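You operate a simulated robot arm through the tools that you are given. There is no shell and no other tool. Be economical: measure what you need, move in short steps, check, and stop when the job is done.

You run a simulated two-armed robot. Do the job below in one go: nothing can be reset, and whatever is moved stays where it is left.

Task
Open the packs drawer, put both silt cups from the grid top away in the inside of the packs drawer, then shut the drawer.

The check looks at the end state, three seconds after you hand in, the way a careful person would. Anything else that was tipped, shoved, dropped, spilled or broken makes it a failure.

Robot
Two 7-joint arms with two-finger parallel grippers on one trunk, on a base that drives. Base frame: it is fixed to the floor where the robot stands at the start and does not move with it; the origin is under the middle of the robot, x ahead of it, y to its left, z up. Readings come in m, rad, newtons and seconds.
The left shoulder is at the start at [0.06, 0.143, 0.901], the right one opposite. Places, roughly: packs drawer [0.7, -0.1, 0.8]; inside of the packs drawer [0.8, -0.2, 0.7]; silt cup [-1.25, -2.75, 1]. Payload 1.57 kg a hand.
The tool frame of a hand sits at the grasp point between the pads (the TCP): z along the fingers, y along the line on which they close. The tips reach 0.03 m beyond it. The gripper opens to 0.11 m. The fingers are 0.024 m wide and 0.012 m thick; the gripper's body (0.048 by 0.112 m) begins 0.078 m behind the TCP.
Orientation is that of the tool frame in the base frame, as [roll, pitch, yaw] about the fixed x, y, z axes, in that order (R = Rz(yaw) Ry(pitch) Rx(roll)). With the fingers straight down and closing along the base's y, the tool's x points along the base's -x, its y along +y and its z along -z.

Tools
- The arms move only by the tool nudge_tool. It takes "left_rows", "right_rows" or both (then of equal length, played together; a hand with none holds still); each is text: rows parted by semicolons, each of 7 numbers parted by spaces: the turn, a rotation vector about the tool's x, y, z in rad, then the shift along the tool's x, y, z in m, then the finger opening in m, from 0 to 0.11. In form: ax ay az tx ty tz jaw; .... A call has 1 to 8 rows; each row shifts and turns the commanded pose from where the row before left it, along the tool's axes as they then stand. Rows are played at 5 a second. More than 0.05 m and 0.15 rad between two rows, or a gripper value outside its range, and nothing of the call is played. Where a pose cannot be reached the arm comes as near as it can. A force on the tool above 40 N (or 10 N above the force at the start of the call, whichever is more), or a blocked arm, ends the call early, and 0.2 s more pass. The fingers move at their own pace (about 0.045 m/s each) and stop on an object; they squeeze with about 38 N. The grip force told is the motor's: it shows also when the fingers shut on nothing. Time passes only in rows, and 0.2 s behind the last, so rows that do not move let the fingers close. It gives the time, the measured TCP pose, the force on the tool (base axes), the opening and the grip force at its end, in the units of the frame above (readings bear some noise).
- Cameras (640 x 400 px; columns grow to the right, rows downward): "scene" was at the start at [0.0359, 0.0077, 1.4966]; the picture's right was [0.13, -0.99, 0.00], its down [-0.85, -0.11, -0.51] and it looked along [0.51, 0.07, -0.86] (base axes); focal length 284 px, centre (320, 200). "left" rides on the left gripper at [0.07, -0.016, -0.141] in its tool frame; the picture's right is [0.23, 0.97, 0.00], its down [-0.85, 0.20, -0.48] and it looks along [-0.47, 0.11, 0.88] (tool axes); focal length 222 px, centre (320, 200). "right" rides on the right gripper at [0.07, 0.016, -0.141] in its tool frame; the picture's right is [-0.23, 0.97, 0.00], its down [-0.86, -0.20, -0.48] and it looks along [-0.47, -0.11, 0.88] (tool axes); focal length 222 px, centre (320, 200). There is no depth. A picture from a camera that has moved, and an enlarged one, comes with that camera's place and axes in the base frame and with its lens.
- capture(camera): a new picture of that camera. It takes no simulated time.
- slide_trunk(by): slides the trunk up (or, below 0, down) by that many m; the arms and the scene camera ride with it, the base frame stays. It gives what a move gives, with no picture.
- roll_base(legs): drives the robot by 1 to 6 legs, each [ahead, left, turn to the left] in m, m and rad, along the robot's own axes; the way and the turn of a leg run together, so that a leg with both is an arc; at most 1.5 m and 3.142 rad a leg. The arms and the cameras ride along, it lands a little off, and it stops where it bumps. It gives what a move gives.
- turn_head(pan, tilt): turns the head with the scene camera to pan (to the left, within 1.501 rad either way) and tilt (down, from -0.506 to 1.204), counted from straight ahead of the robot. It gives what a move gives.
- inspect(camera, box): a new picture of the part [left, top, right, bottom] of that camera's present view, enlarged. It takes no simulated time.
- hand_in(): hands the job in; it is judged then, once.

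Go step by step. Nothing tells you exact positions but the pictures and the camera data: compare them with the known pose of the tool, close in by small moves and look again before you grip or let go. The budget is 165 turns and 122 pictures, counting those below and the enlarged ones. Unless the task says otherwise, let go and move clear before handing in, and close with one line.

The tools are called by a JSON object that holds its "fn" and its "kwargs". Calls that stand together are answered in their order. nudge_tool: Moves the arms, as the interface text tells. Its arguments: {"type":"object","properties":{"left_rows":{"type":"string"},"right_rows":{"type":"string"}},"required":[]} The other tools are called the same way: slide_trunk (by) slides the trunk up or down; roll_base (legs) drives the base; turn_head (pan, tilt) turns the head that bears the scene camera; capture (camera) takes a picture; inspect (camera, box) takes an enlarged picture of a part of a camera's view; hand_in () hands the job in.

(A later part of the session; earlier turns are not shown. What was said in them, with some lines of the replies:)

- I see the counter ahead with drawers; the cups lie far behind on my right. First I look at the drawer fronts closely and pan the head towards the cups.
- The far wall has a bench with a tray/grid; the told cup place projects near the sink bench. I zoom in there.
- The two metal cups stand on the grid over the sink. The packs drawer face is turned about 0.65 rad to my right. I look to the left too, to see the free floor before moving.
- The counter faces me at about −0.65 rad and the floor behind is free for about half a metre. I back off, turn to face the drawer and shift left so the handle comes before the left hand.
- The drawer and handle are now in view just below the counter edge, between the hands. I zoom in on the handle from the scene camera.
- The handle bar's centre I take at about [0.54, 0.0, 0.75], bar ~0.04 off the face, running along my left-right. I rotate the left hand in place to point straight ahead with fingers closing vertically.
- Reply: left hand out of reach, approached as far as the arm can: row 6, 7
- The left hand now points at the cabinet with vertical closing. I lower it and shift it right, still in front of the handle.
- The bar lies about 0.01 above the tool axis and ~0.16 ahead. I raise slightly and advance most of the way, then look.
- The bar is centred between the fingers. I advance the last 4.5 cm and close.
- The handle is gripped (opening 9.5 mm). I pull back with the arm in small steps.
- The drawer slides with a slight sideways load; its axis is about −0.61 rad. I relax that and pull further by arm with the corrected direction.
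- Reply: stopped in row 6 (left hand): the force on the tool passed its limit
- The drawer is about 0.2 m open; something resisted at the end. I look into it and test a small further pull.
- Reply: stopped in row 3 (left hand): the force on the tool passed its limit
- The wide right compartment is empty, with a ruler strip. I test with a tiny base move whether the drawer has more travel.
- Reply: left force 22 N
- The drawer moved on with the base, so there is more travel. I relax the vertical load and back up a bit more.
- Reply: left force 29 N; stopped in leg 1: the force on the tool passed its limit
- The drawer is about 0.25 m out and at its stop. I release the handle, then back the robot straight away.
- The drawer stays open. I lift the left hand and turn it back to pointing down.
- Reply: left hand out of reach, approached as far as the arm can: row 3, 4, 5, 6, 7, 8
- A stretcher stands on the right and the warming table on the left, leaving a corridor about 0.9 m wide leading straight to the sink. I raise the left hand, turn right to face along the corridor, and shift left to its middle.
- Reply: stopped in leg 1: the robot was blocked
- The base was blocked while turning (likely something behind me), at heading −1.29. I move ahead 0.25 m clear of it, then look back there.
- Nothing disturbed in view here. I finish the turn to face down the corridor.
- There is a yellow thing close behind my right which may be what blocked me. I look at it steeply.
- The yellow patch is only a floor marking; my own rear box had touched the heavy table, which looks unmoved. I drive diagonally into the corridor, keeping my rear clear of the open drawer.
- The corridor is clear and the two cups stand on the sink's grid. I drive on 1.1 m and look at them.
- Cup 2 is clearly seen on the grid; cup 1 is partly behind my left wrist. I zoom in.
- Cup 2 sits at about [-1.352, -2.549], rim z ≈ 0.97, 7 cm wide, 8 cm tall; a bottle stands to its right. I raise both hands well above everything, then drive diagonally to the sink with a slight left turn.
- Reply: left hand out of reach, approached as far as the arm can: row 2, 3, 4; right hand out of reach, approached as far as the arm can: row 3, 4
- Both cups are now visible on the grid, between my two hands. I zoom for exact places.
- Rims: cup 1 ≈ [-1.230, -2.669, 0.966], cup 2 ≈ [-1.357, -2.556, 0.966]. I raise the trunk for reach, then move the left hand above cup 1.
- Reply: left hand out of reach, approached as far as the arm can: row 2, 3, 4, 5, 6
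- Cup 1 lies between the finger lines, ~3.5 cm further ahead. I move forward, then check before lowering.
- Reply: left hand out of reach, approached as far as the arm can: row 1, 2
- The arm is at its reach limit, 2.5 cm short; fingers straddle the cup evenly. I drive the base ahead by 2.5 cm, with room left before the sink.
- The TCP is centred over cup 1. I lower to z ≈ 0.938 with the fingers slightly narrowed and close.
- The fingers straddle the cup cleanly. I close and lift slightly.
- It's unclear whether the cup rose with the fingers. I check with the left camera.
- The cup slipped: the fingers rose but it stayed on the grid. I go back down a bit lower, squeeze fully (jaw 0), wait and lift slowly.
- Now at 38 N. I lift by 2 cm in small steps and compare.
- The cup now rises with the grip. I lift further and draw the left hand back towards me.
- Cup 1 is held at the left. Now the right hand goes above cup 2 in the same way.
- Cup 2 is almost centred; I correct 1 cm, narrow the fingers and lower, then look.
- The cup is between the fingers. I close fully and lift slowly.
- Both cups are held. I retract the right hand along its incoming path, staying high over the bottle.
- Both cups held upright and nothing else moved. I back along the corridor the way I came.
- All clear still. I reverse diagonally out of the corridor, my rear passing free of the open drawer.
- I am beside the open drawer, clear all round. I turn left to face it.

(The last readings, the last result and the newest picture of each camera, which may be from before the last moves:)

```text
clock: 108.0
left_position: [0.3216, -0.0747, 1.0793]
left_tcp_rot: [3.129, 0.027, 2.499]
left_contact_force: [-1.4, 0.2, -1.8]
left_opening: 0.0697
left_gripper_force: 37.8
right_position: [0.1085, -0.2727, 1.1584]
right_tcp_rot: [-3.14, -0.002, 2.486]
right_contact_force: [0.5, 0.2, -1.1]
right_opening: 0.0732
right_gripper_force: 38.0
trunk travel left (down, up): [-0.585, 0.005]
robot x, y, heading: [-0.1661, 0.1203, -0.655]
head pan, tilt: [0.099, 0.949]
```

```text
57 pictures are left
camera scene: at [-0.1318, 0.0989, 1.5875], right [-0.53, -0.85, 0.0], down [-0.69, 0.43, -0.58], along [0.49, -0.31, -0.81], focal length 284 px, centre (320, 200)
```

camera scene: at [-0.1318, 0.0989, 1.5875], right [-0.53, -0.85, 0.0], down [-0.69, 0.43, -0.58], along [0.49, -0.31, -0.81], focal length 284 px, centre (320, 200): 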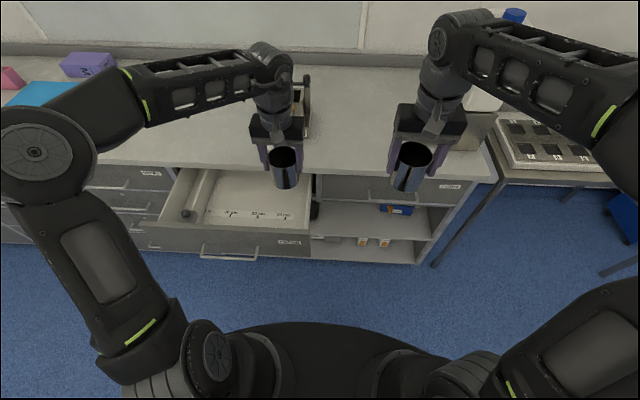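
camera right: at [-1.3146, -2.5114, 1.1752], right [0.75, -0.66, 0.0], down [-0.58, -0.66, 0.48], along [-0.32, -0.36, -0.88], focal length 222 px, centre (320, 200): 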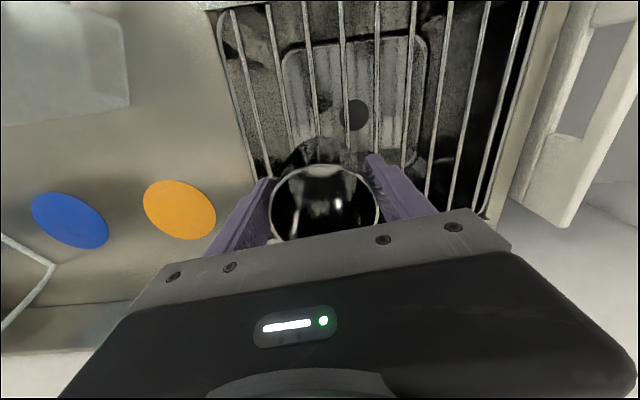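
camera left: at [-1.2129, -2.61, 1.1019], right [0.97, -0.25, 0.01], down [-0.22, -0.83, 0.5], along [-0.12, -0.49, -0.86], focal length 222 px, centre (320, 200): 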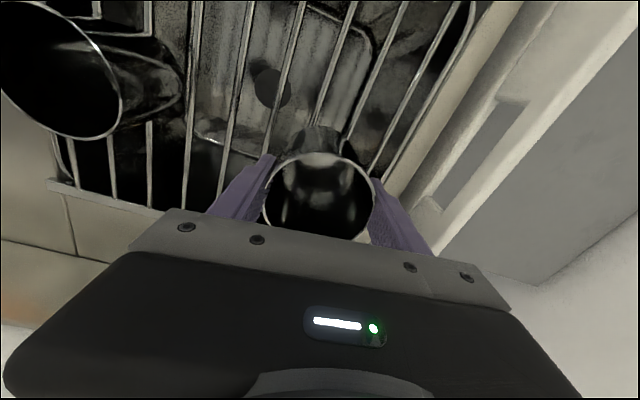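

I face the drawer. I shift left so both hands hang over the wide compartment, then measure it.

{"fn": "roll_base", "kwargs": {"legs": [[0, 0.22, 0.039]]}}

{"fn": "turn_head", "kwargs": {"pan": 0, "tilt": 1.0}}

{"fn": "capture", "kwargs": {"camera": "scene"}}

{"fn": "capture", "kwargs": {"camera": "left"}}

{"fn": "capture", "kwargs": {"camera": "right"}}

```text
clock: 109.6
left_position: [0.4567, 0.1175, 1.0806]
left_tcp_rot: [3.129, 0.028, 2.537]
left_contact_force: [1.1, 0.5, -0.7]
left_opening: 0.0696
left_gripper_force: 38.2
right_position: [0.2521, -0.0873, 1.1585]
right_tcp_rot: [-3.139, 0.001, 2.527]
right_contact_force: [0.2, -0.3, -0.9]
right_opening: 0.0731
right_gripper_force: 38.4
trunk travel left (down, up): [-0.585, 0.005]
robot x, y, heading: [-0.0419, 0.2915, -0.614]
head pan, tilt: [0.099, 0.949]
```

```text
clock: 110.3
left_position: [0.4577, 0.1168, 1.079]
left_tcp_rot: [3.131, 0.029, 2.537]
left_contact_force: [0.4, -1.3, -0.5]
left_opening: 0.0695
left_gripper_force: 38.2
right_position: [0.251, -0.0885, 1.1586]
right_tcp_rot: [3.141, 0.001, 2.525]
right_contact_force: [0.3, 0.5, -0.9]
right_opening: 0.0728
right_gripper_force: 38.2
trunk travel left (down, up): [-0.585, 0.005]
robot x, y, heading: [-0.0436, 0.2953, -0.617]
head pan, tilt: [0.0, 1.0]
```

```text
56 pictures are left
camera scene: at [-0.0103, 0.2682, 1.5839], right [-0.58, -0.82, 0.0], down [-0.69, 0.49, -0.54], along [0.44, -0.31, -0.84], focal length 284 px, centre (320, 200)
```

scene: 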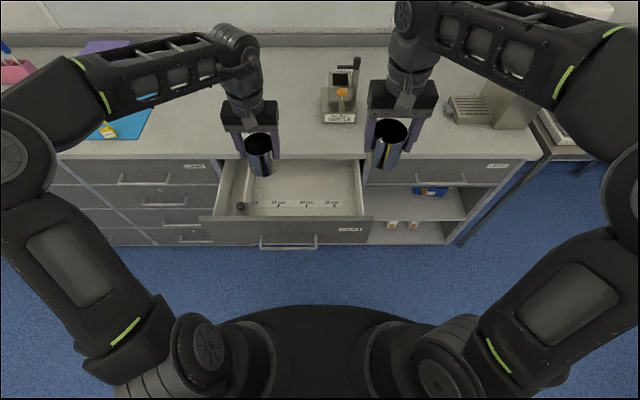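

```text
55 pictures are left
camera left: at [0.3858, 0.1439, 1.2192], right [0.37, 0.93, 0.01], down [0.8, -0.32, 0.5], along [0.47, -0.18, -0.86], focal length 222 px, centre (320, 200)
```

left: 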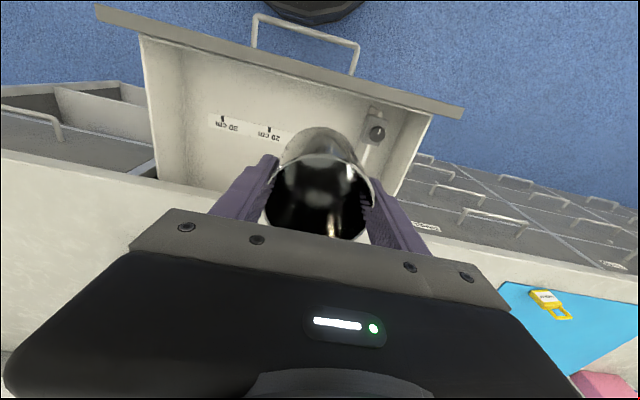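

```text
54 pictures are left
camera right: at [0.2036, -0.0359, 1.2998], right [0.75, 0.66, 0.0], down [0.58, -0.66, 0.48], along [0.32, -0.36, -0.88], focal length 222 px, centre (320, 200)
```

right: 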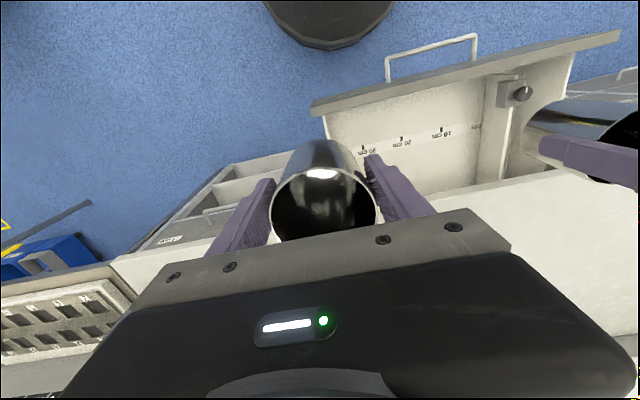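

The drawer's wide compartment spans about n 0.27–0.45, and I plan left cup at its left half, right cup at its right half. I lower the trunk, then bring both hands over the target spots.

{"fn": "slide_trunk", "kwargs": {"by": -0.085}}

{"fn": "nudge_tool", "kwargs": {"left_rows": "0 0 0 -0.02 -0.012 0 0;0 0 0 -0.019 -0.013 0 0;0 0 0 0 0 0 0;0 0 0 0 0 0 0", "right_rows": "0 0 0 -0.022 0.025 0.02 0;0 0 0 -0.022 0.025 0.02 0;0 0 0 -0.022 0.026 0.02 0;0 0 0 -0.022 0.026 0.01 0"}}

{"fn": "capture", "kwargs": {"camera": "scene"}}

{"fn": "capture", "kwargs": {"camera": "left"}}

```text
clock: 111.5
left_position: [0.4566, 0.1179, 0.994]
left_tcp_rot: [3.129, 0.027, 2.537]
left_contact_force: [-0.3, -0.2, -2.2]
left_opening: 0.0696
left_gripper_force: 37.7
right_position: [0.2512, -0.0881, 1.0739]
right_tcp_rot: [-3.141, 0.0, 2.524]
right_contact_force: [0.9, 0.4, -1.8]
right_opening: 0.0729
right_gripper_force: 38.1
trunk travel left (down, up): [-0.5, 0.09]
robot x, y, heading: [-0.0392, 0.2933, -0.615]
head pan, tilt: [0.0, 1.0]
```

```text
clock: 112.5
left_position: [0.4759, 0.0775, 0.996]
left_tcp_rot: [3.129, 0.026, 2.539]
left_contact_force: [-0.6, -0.7, -1.7]
left_opening: 0.0692
left_gripper_force: 38.0
right_position: [0.3836, -0.0562, 1.0026]
right_tcp_rot: [-3.14, 0.001, 2.525]
right_contact_force: [-0.1, -0.2, -1.3]
right_opening: 0.0728
right_gripper_force: 38.2
trunk travel left (down, up): [-0.5, 0.09]
robot x, y, heading: [-0.0431, 0.2948, -0.621]
head pan, tilt: [0.0, 1.0]
```

```text
53 pictures are left
camera scene: at [-0.0093, 0.2684, 1.4988], right [-0.58, -0.82, 0.0], down [-0.69, 0.49, -0.54], along [0.44, -0.31, -0.84], focal length 284 px, centre (320, 200)
```

scene: 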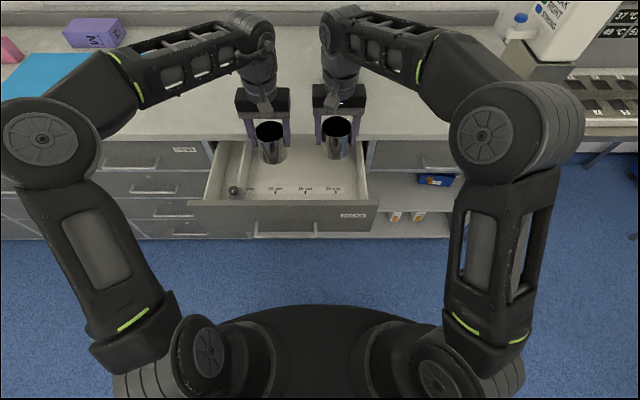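

```text
52 pictures are left
camera left: at [0.4045, 0.1028, 1.136], right [0.37, 0.93, 0.01], down [0.8, -0.32, 0.5], along [0.47, -0.18, -0.86], focal length 222 px, centre (320, 200)
```

left: 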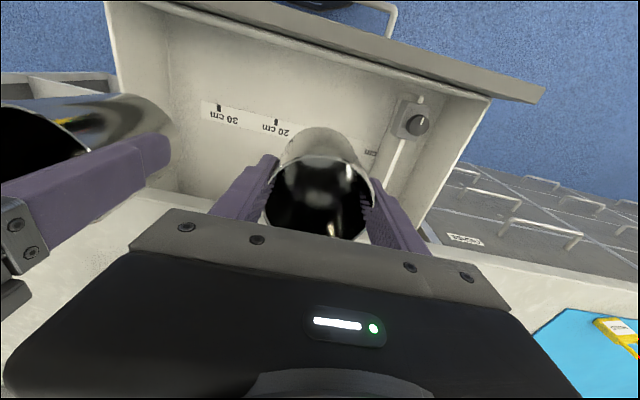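

Both cups hang over the compartment with margins to face, divider and counter edge. I lower both to about 3 cm above the floor and check.

{"fn": "nudge_tool", "kwargs": {"left_rows": "0 0 0 0 0 0.035 0;0 0 0 0 0 0.035 0;0 0 0 0 0 0.035 0;0 0 0 0 0 0.035 0;0 0 0 0 0 0.03 0;0 0 0 0 0 0.02 0;0 0 0 0 0 0 0", "right_rows": "0 0 0 0 0 0.035 0;0 0 0 0 0 0.035 0;0 0 0 0 0 0.035 0;0 0 0 0 0 0.035 0;0 0 0 0 0 0.03 0;0 0 0 0 0 0.025 0;0 0 0 0 0 0 0"}}

{"fn": "inspect", "kwargs": {"camera": "scene", "box": [190, 100, 390, 225]}}

{"fn": "capture", "kwargs": {"camera": "right"}}

```text
clock: 114.1
left_position: [0.4778, 0.076, 0.8058]
left_tcp_rot: [3.129, 0.03, 2.538]
left_contact_force: [-0.4, 0.6, -1.3]
left_opening: 0.0692
left_gripper_force: 37.4
right_position: [0.3832, -0.0572, 0.8074]
right_tcp_rot: [3.141, 0.001, 2.526]
right_contact_force: [-0.4, -0.2, -1.4]
right_opening: 0.0729
right_gripper_force: 38.2
trunk travel left (down, up): [-0.5, 0.09]
robot x, y, heading: [-0.0401, 0.2932, -0.617]
head pan, tilt: [0.0, 1.0]
```

```text
3.20 times, centred on (290, 162) of scene
camera zoom: at [-0.0103, 0.2685, 1.4989], right [-0.58, -0.82, 0.0], down [-0.69, 0.49, -0.54], along [0.44, -0.31, -0.84], focal length 910 px, centre (416, 320)
```

zoom: 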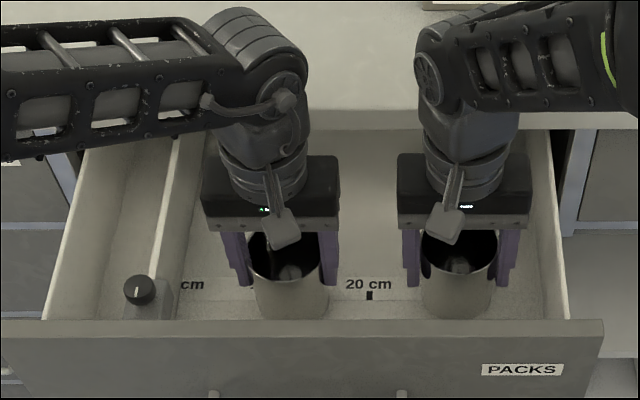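

```text
50 pictures are left
camera right: at [0.3353, -0.0038, 0.9487], right [0.75, 0.66, 0.0], down [0.58, -0.66, 0.48], along [0.32, -0.36, -0.88], focal length 222 px, centre (320, 200)
```

right: 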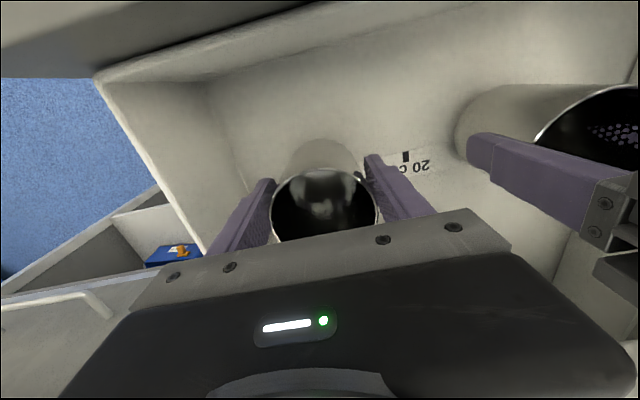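

Both cups are inside the compartment, upright. I lower in small steps until they touch.

{"fn": "nudge_tool", "kwargs": {"left_rows": "0 0 0 0 0 0.008 0;0 0 0 0 0 0.008 0;0 0 0 0 0 0.005 0;0 0 0 0 0 0.004 0;0 0 0 0 0 0.004 0;0 0 0 0 0 0 0"}}

{"fn": "nudge_tool", "kwargs": {"right_rows": "0 0 0 0 0 0.008 0;0 0 0 0 0 0.008 0;0 0 0 0 0 0.005 0;0 0 0 0 0 0.004 0;0 0 0 0 0 0.004 0;0 0 0 0 0 0 0"}}

```text
clock: 115.5
left_position: [0.4781, 0.0735, 0.778]
left_tcp_rot: [3.13, 0.03, 2.538]
left_contact_force: [4.2, 2.4, 30.0]
left_opening: 0.0695
left_gripper_force: 38.0
right_position: [0.3826, -0.0559, 0.8085]
right_tcp_rot: [-3.141, 0.0, 2.527]
right_contact_force: [0.6, 0.3, -2.3]
right_opening: 0.0728
right_gripper_force: 37.7
trunk travel left (down, up): [-0.5, 0.09]
robot x, y, heading: [-0.0443, 0.2979, -0.614]
head pan, tilt: [0.0, 1.0]
```

```text
clock: 116.9
left_position: [0.4777, 0.0741, 0.7757]
left_tcp_rot: [3.128, 0.027, 2.538]
left_contact_force: [-3.1, -0.4, 12.9]
left_opening: 0.0691
left_gripper_force: 38.2
right_position: [0.3822, -0.0553, 0.7833]
right_tcp_rot: [3.141, 0.006, 2.526]
right_contact_force: [0.6, -2.7, 27.8]
right_opening: 0.0718
right_gripper_force: 37.8
trunk travel left (down, up): [-0.5, 0.09]
robot x, y, heading: [-0.0394, 0.2903, -0.619]
head pan, tilt: [0.0, 1.0]
```

Both cups rest on the drawer floor. I ease the pressure and open both hands.

{"fn": "nudge_tool", "kwargs": {"left_rows": "0 0 0 0 0 0 0;0 0 0 0 0 0 0.085;0 0 0 0 0 0 0.096;0 0 0 0 0 0 0.096;0 0 0 0 0 0 0.096", "right_rows": "0 0 0 0 0 -0.002 0;0 0 0 0 0 0 0.085;0 0 0 0 0 0 0.096;0 0 0 0 0 0 0.096;0 0 0 0 0 0 0.096"}}

{"fn": "capture", "kwargs": {"camera": "left"}}

{"fn": "capture", "kwargs": {"camera": "right"}}

```text
clock: 118.1
left_position: [0.4789, 0.073, 0.777]
left_tcp_rot: [3.13, 0.027, 2.538]
left_contact_force: [0.2, 0.3, 1.0]
left_opening: 0.096
left_gripper_force: 0.1
right_position: [0.3828, -0.0549, 0.782]
right_tcp_rot: [-3.141, -0.001, 2.525]
right_contact_force: [0.2, 0.2, 0.1]
right_opening: 0.096
right_gripper_force: 0.1
trunk travel left (down, up): [-0.5, 0.09]
robot x, y, heading: [-0.0431, 0.2947, -0.617]
head pan, tilt: [0.0, 1.0]
```

```text
49 pictures are left
camera left: at [0.4087, 0.1003, 0.9153], right [0.37, 0.93, 0.01], down [0.8, -0.32, 0.5], along [0.47, -0.18, -0.86], focal length 222 px, centre (320, 200)
```

left: 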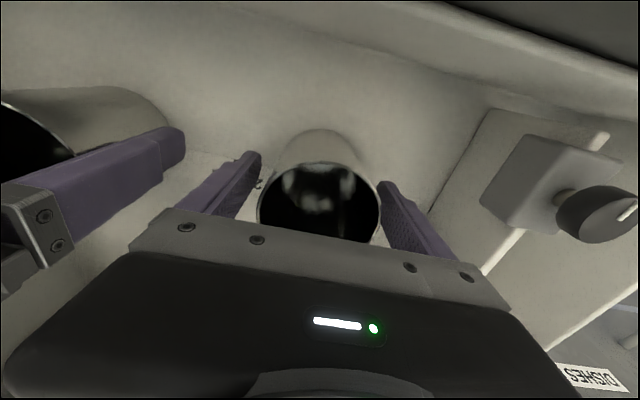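

```text
48 pictures are left
camera right: at [0.3341, -0.0025, 0.9236], right [0.75, 0.66, 0.0], down [0.58, -0.66, 0.48], along [0.32, -0.36, -0.88], focal length 222 px, centre (320, 200)
```

right: 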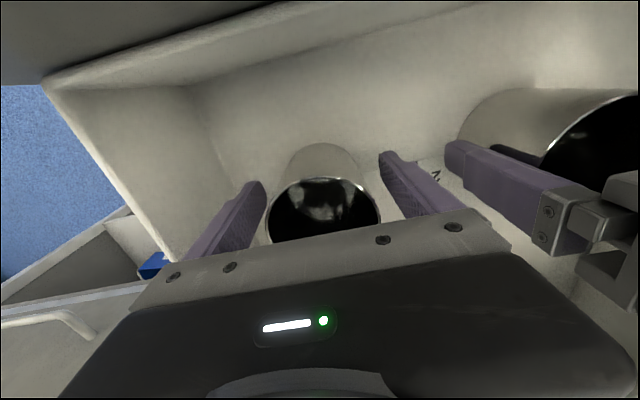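

Both are released with clear gaps. I raise both hands straight up.

{"fn": "nudge_tool", "kwargs": {"left_rows": "0 0 0 0 0 -0.02 0.1;0 0 0 0 0 -0.02 0.1;0 0 0 0 0 -0.03 0.1;0 0 0 0 0 -0.04 0.1;0 0 0 0 0 -0.04 0.1;0 0 0 0 0 -0.04 0.1;0 0 0 0 0 -0.04 0.1", "right_rows": "0 0 0 0 0 -0.02 0.1;0 0 0 0 0 -0.02 0.1;0 0 0 0 0 -0.03 0.1;0 0 0 0 0 -0.04 0.1;0 0 0 0 0 -0.04 0.1;0 0 0 0 0 -0.04 0.1;0 0 0 0 0 -0.04 0.1"}}

{"fn": "inspect", "kwargs": {"camera": "scene", "box": [190, 100, 390, 225]}}

```text
clock: 119.7
left_position: [0.4739, 0.0755, 1.0084]
left_tcp_rot: [3.128, 0.029, 2.538]
left_contact_force: [0.0, -0.7, 0.3]
left_opening: 0.1
left_gripper_force: 0.1
right_position: [0.3791, -0.0568, 1.0141]
right_tcp_rot: [-3.141, 0.001, 2.526]
right_contact_force: [0.2, 0.2, -0.6]
right_opening: 0.0999
right_gripper_force: 0.0
trunk travel left (down, up): [-0.5, 0.09]
robot x, y, heading: [-0.046, 0.2874, -0.617]
head pan, tilt: [0.0, 1.0]
```

```text
3.20 times, centred on (290, 162) of scene
camera zoom: at [-0.0121, 0.2687, 1.4988], right [-0.58, -0.82, 0.0], down [-0.69, 0.49, -0.54], along [0.44, -0.31, -0.84], focal length 910 px, centre (416, 320)
```

zoom: 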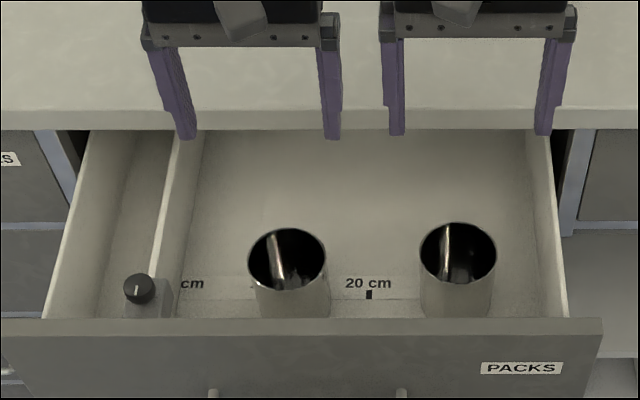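

Both cups stand upright in the drawer, lower than its face. I back the base slightly, close the left fingers and bring the left hand in front of the handle bar to push it shut.

{"fn": "roll_base", "kwargs": {"legs": [[-0.06, 0, 0]]}}

{"fn": "nudge_tool", "kwargs": {"left_rows": "0 0 0 0.03 -0.006 0 0;0 0 0 0.03 -0.006 0 0;0 0 0 0.03 -0.006 0 0;0 0 0 0.03 -0.006 0 0;0 0 0 0.03 -0.006 0 0;0 0 0 0 0 0 0"}}

{"fn": "capture", "kwargs": {"camera": "scene"}}

```text
clock: 120.7
left_position: [0.4246, 0.1108, 1.0086]
left_tcp_rot: [3.131, 0.029, 2.538]
left_contact_force: [0.2, -0.8, 0.6]
left_opening: 0.1001
left_gripper_force: 0.0
right_position: [0.3301, -0.0214, 1.0136]
right_tcp_rot: [-3.141, 0.002, 2.525]
right_contact_force: [-1.1, 0.0, 0.1]
right_opening: 0.1001
right_gripper_force: 0.0
trunk travel left (down, up): [-0.5, 0.09]
robot x, y, heading: [-0.0874, 0.3274, -0.618]
head pan, tilt: [0.0, 1.0]
```

```text
clock: 122.1
left_position: [0.2852, 0.171, 0.9999]
left_tcp_rot: [3.13, 0.028, 2.538]
left_contact_force: [-0.9, -0.1, 0.1]
left_opening: 0.0
left_gripper_force: 13.5
right_position: [0.3322, -0.0225, 1.0127]
right_tcp_rot: [3.141, 0.0, 2.526]
right_contact_force: [-0.7, -0.6, -0.2]
right_opening: 0.1003
right_gripper_force: 0.1
trunk travel left (down, up): [-0.5, 0.09]
robot x, y, heading: [-0.0892, 0.3286, -0.616]
head pan, tilt: [0.0, 1.0]
```

```text
46 pictures are left
camera scene: at [-0.0596, 0.3036, 1.4988], right [-0.58, -0.82, 0.0], down [-0.69, 0.49, -0.54], along [0.44, -0.31, -0.84], focal length 284 px, centre (320, 200)
```

scene: 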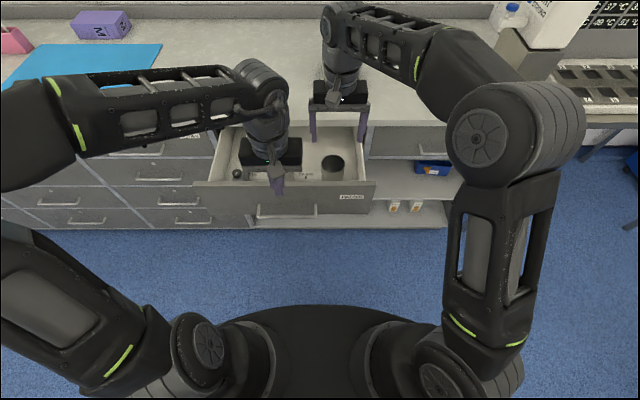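

The left fingers are closed, ~5 cm in front of the bar. I lower them beside it and look.

{"fn": "nudge_tool", "kwargs": {"left_rows": "0 0 0 0 0 0.04 0;0 0 0 0 0 0.04 0;0 0 0 0 0 0.04 0;0 0 0 0 0 0.04 0;0 0 0 0 0 0.04 0;0 0 0 0 0 0.035 0;0 0 0 0 0 0 0"}}

{"fn": "capture", "kwargs": {"camera": "left"}}

{"fn": "inspect", "kwargs": {"camera": "scene", "box": [190, 100, 390, 225]}}

```text
clock: 123.7
left_position: [0.2947, 0.1697, 0.7709]
left_tcp_rot: [3.13, 0.028, 2.539]
left_contact_force: [0.5, -0.1, 0.8]
left_opening: 0.0
left_gripper_force: 21.7
right_position: [0.3313, -0.022, 1.0129]
right_tcp_rot: [3.141, 0.0, 2.525]
right_contact_force: [-0.3, -0.9, 0.0]
right_opening: 0.1
right_gripper_force: 0.1
trunk travel left (down, up): [-0.5, 0.09]
robot x, y, heading: [-0.0901, 0.3286, -0.62]
head pan, tilt: [0.0, 1.0]
```

```text
45 pictures are left
camera left: at [0.2233, 0.1967, 0.9098], right [0.37, 0.93, 0.01], down [0.8, -0.32, 0.51], along [0.47, -0.18, -0.86], focal length 222 px, centre (320, 200)
```

left: 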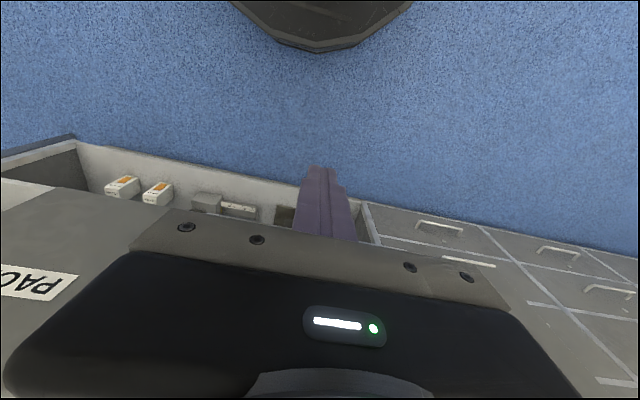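

```text
3.20 times, centred on (290, 162) of scene
camera zoom: at [-0.0601, 0.3039, 1.4989], right [-0.58, -0.82, 0.0], down [-0.69, 0.49, -0.54], along [0.44, -0.31, -0.84], focal length 910 px, centre (416, 320)
```

zoom: 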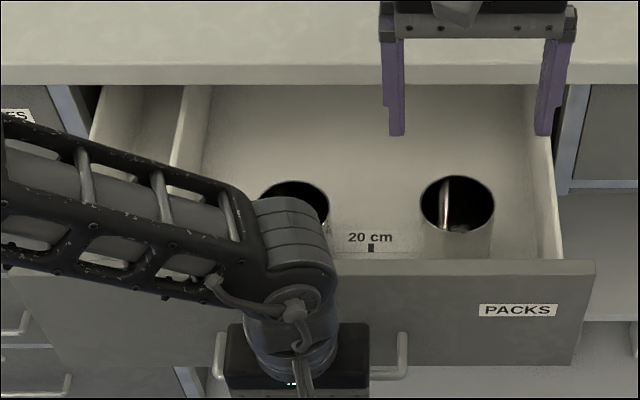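

The fingers are in front of the bar between its posts. I push forward.

{"fn": "nudge_tool", "kwargs": {"left_rows": "0 0 0 -0.015 0 0 0;0 0 0 -0.015 0 0 0;0 0 0 -0.015 0 0 0;0 0 0 -0.02 0 0 0;0 0 0 -0.02 0 0 0;0 0 0 -0.02 0 0 0;0 0 0 0 0 0 0"}}

{"fn": "capture", "kwargs": {"camera": "scene"}}

```text
clock: 125.3
left_position: [0.3788, 0.111, 0.7693]
left_tcp_rot: [3.129, 0.027, 2.538]
left_contact_force: [-0.2, 0.2, -0.5]
left_opening: 0.0
left_gripper_force: 21.6
right_position: [0.3308, -0.0213, 1.0132]
right_tcp_rot: [3.141, 0.001, 2.526]
right_contact_force: [-0.3, 0.8, -0.8]
right_opening: 0.1001
right_gripper_force: 0.0
trunk travel left (down, up): [-0.5, 0.09]
robot x, y, heading: [-0.0893, 0.3332, -0.615]
head pan, tilt: [0.0, 1.0]
```

```text
43 pictures are left
camera scene: at [-0.0601, 0.3038, 1.4989], right [-0.58, -0.82, 0.0], down [-0.69, 0.49, -0.54], along [0.44, -0.31, -0.84], focal length 284 px, centre (320, 200)
```

scene: 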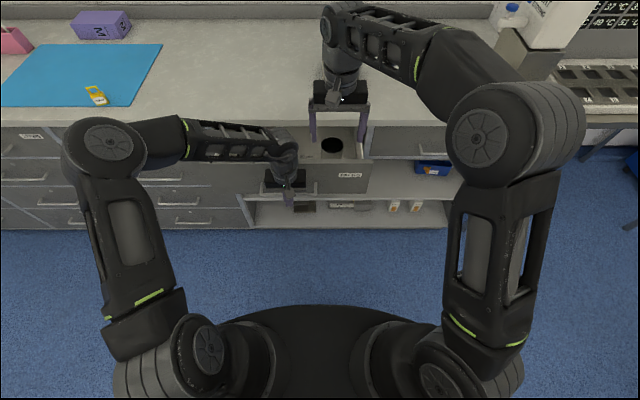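

The drawer is closing smoothly. I check the cups against the counter edge closely before going on.

{"fn": "inspect", "kwargs": {"camera": "scene", "box": [230, 90, 390, 190]}}

```text
4.00 times, centred on (310, 140) of scene
camera zoom: at [-0.0601, 0.3038, 1.4989], right [-0.58, -0.82, 0.0], down [-0.69, 0.49, -0.54], along [0.44, -0.31, -0.84], focal length 1138 px, centre (360, 440)
```

zoom: 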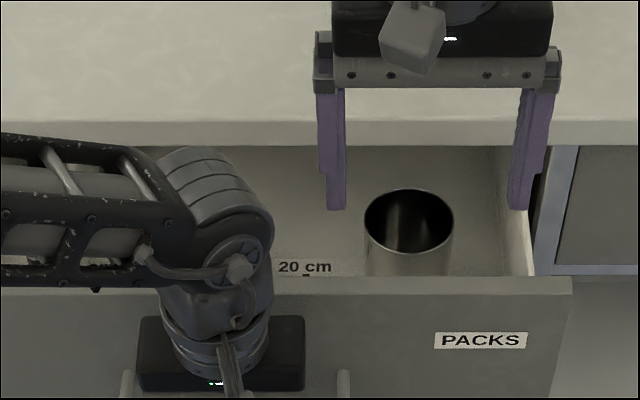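

The cup rims (≈0.81) clear the counter's underside (≈0.836). I continue pushing.

{"fn": "nudge_tool", "kwargs": {"left_rows": "0 0 0 -0.015 0 0 0;0 0 0 -0.015 0 0 0;0 0 0 -0.015 0 0 0;0 0 0 -0.015 0 0 0;0 0 0 -0.015 0 0 0;0 0 0 -0.015 0 0 0;0 0 0 0 0 0 0"}}

{"fn": "inspect", "kwargs": {"camera": "scene", "box": [210, 70, 410, 195]}}

```text
clock: 126.9
left_position: [0.4519, 0.0599, 0.7723]
left_tcp_rot: [3.129, 0.027, 2.537]
left_contact_force: [-0.6, -0.6, 0.4]
left_opening: 0.0
left_gripper_force: 21.2
right_position: [0.3308, -0.0221, 1.0132]
right_tcp_rot: [-3.142, 0.0, 2.526]
right_contact_force: [0.2, -0.5, 0.0]
right_opening: 0.1002
right_gripper_force: 0.2
trunk travel left (down, up): [-0.5, 0.09]
robot x, y, heading: [-0.0929, 0.3269, -0.619]
head pan, tilt: [0.0, 1.0]
```

```text
3.20 times, centred on (310, 132) of scene
camera zoom: at [-0.0601, 0.3038, 1.4989], right [-0.58, -0.82, 0.0], down [-0.69, 0.49, -0.54], along [0.44, -0.31, -0.84], focal length 910 px, centre (352, 416)
```

zoom: 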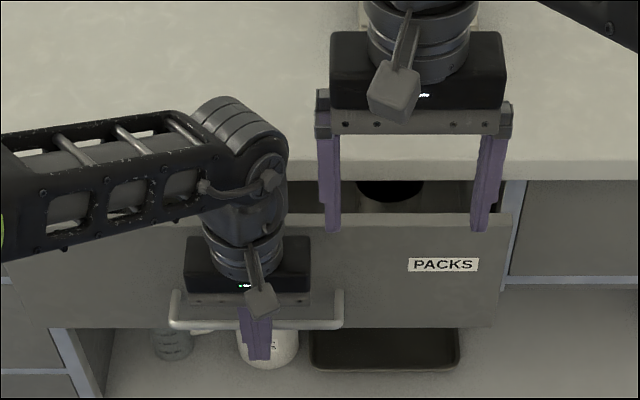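

Almost shut, without resistance. I push the last 9 cm more slowly.

{"fn": "nudge_tool", "kwargs": {"left_rows": "0 0 0 -0.015 0 0 0;0 0 0 -0.015 0 0 0;0 0 0 -0.015 0 0 0;0 0 0 -0.015 0 0 0;0 0 0 -0.01 0 0 0;0 0 0 -0.008 0 0 0;0 0 0 -0.005 0 0 0;0 0 0 -0.004 0 0 0"}}

{"fn": "inspect", "kwargs": {"camera": "scene", "box": [210, 70, 410, 195]}}

```text
clock: 128.4
left_position: [0.5137, 0.0161, 0.7777]
left_tcp_rot: [3.129, 0.016, 2.532]
left_contact_force: [-15.0, 12.8, 9.2]
left_opening: 0.0
left_gripper_force: 21.8
right_position: [0.3287, -0.0197, 1.0157]
right_tcp_rot: [3.14, 0.004, 2.529]
right_contact_force: [-0.2, 0.8, 0.6]
right_opening: 0.0999
right_gripper_force: 0.0
trunk travel left (down, up): [-0.5, 0.09]
robot x, y, heading: [-0.093, 0.3281, -0.613]
head pan, tilt: [0.0, 1.0]
stopped in row 7 (left hand): the force on the tool passed its limit (the readings are from after the stop); the commanded pose is now the measured one
```

```text
3.20 times, centred on (310, 132) of scene
camera zoom: at [-0.0637, 0.307, 1.4993], right [-0.58, -0.82, 0.0], down [-0.69, 0.48, -0.54], along [0.44, -0.31, -0.84], focal length 910 px, centre (352, 416)
```

zoom: 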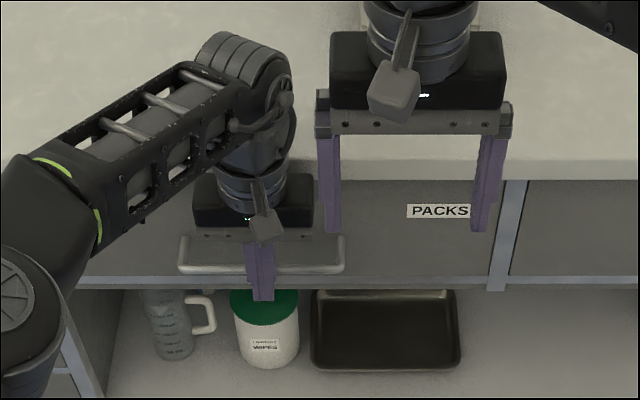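

Resistance came where the drawer should be shut. I withdraw the left hand straight back and inspect the drawer face.

{"fn": "nudge_tool", "kwargs": {"left_rows": "0 0 0 0.02 0 0 0;0 0 0 0.03 0 0 0;0 0 0 0.03 0 0 0;0 0 0 0.03 0 0 0;0 0 0 0.03 0 -0.02 0;0 0 0 0 0 -0.04 0;0 0 0 0 0 -0.04 0"}}

{"fn": "inspect", "kwargs": {"camera": "scene", "box": [190, 90, 410, 227]}}

{"fn": "capture", "kwargs": {"camera": "left"}}

```text
clock: 130.0
left_position: [0.397, 0.0931, 0.8739]
left_tcp_rot: [3.126, 0.018, 2.534]
left_contact_force: [-0.7, 0.4, -0.1]
left_opening: 0.0
left_gripper_force: 21.2
right_position: [0.3308, -0.0232, 1.0136]
right_tcp_rot: [-3.141, 0.001, 2.526]
right_contact_force: [-0.3, 0.4, 0.4]
right_opening: 0.1001
right_gripper_force: 0.0
trunk travel left (down, up): [-0.5, 0.09]
robot x, y, heading: [-0.0921, 0.3311, -0.615]
head pan, tilt: [0.0, 1.0]
```

```text
2.91 times, centred on (300, 158) of scene
camera zoom: at [-0.061, 0.3045, 1.4988], right [-0.58, -0.82, 0.0], down [-0.69, 0.49, -0.54], along [0.44, -0.31, -0.84], focal length 827 px, centre (378, 321)
```

zoom: 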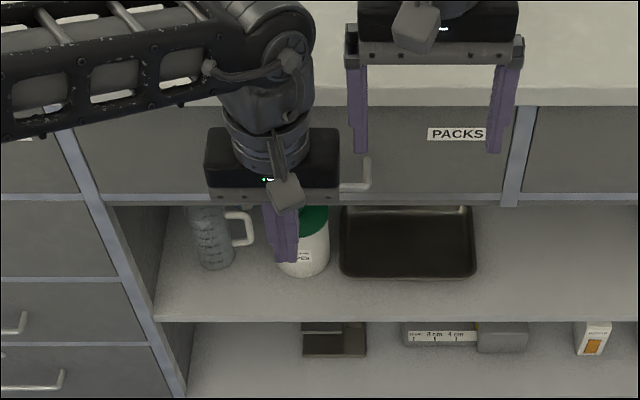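

```text
38 pictures are left
camera left: at [0.3282, 0.1186, 1.014], right [0.37, 0.93, 0.01], down [0.81, -0.33, 0.49], along [0.46, -0.17, -0.87], focal length 222 px, centre (320, 200)
```

left: 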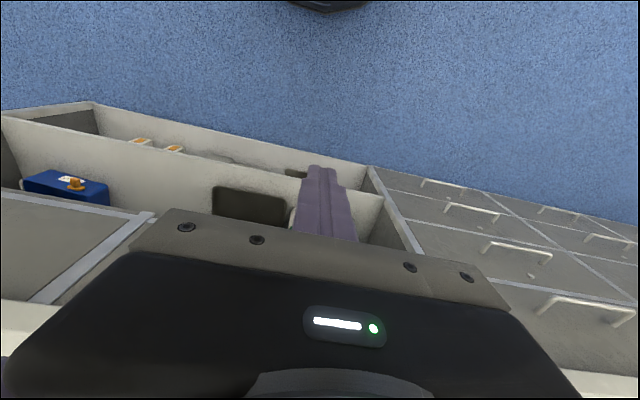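

The face looks flush. I lift and withdraw both hands clear and take an unobstructed look.

{"fn": "nudge_tool", "kwargs": {"left_rows": "0 0 0 0.01 0.03 -0.03 0;0 0 0 0.01 0.03 -0.03 0;0 0 0 0 0.03 -0.03 0;0 0 0 0 0.03 -0.03 0;0 0 0 0 0.03 -0.01 0", "right_rows": "0 0 0 0.02 -0.03 -0.01 0.1;0 0 0 0.03 -0.03 0 0.1;0 0 0 0.03 -0.03 0 0.1;0 0 0 0.03 -0.03 0 0.1;0 0 0 0 -0.03 0 0.1"}}

{"fn": "inspect", "kwargs": {"camera": "scene", "box": [190, 90, 410, 227]}}

{"fn": "capture", "kwargs": {"camera": "right"}}

```text
clock: 131.2
left_position: [0.4667, 0.2316, 1.0051]
left_tcp_rot: [3.128, 0.015, 2.535]
left_contact_force: [0.1, 0.4, 0.5]
left_opening: 0.0
left_gripper_force: 21.4
right_position: [0.1532, -0.0814, 1.0228]
right_tcp_rot: [-3.141, 0.001, 2.528]
right_contact_force: [-0.8, -0.1, -0.1]
right_opening: 0.1001
right_gripper_force: 0.0
trunk travel left (down, up): [-0.5, 0.09]
robot x, y, heading: [-0.0927, 0.327, -0.618]
head pan, tilt: [0.0, 1.0]
```

```text
2.91 times, centred on (300, 158) of scene
camera zoom: at [-0.0603, 0.3044, 1.4988], right [-0.58, -0.82, 0.0], down [-0.69, 0.49, -0.54], along [0.44, -0.31, -0.84], focal length 827 px, centre (378, 321)
```

zoom: 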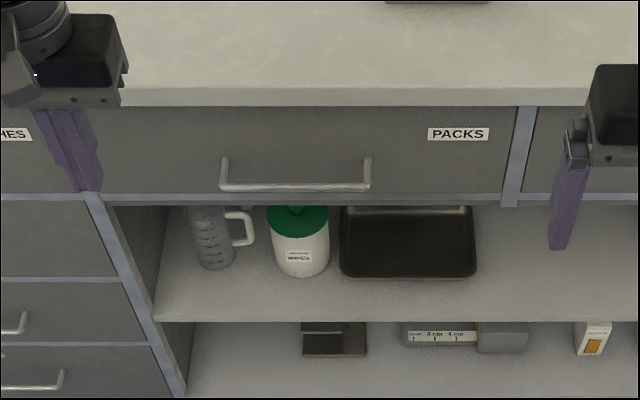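

```text
36 pictures are left
camera right: at [0.1053, -0.0283, 1.1644], right [0.75, 0.66, 0.0], down [0.58, -0.66, 0.48], along [0.32, -0.36, -0.88], focal length 222 px, centre (320, 200)
```

right: 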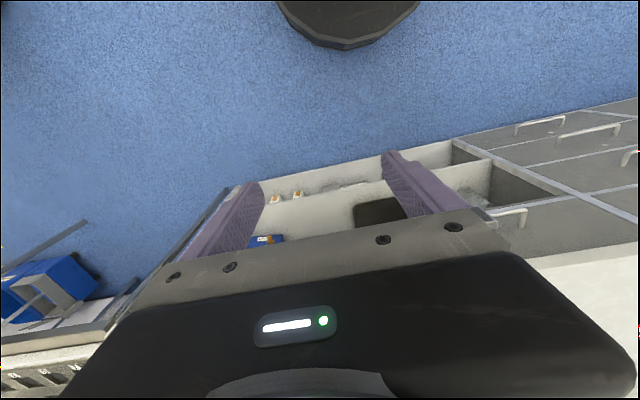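

The packs drawer is shut flush with its neighbours, both cups are inside, and both hands are clear, so I hand in.

{"fn": "hand_in", "kwargs": {}}

```text
The job is handed in.
```

I opened the packs drawer, put both silt cups upright in its wide compartment and shut it again, flush with its neighbours. Early on, the base was blocked once while I was turning, probably by its rear meeting the operating table. The table did not look moved in the next picture, and I did not check it again before handing in.
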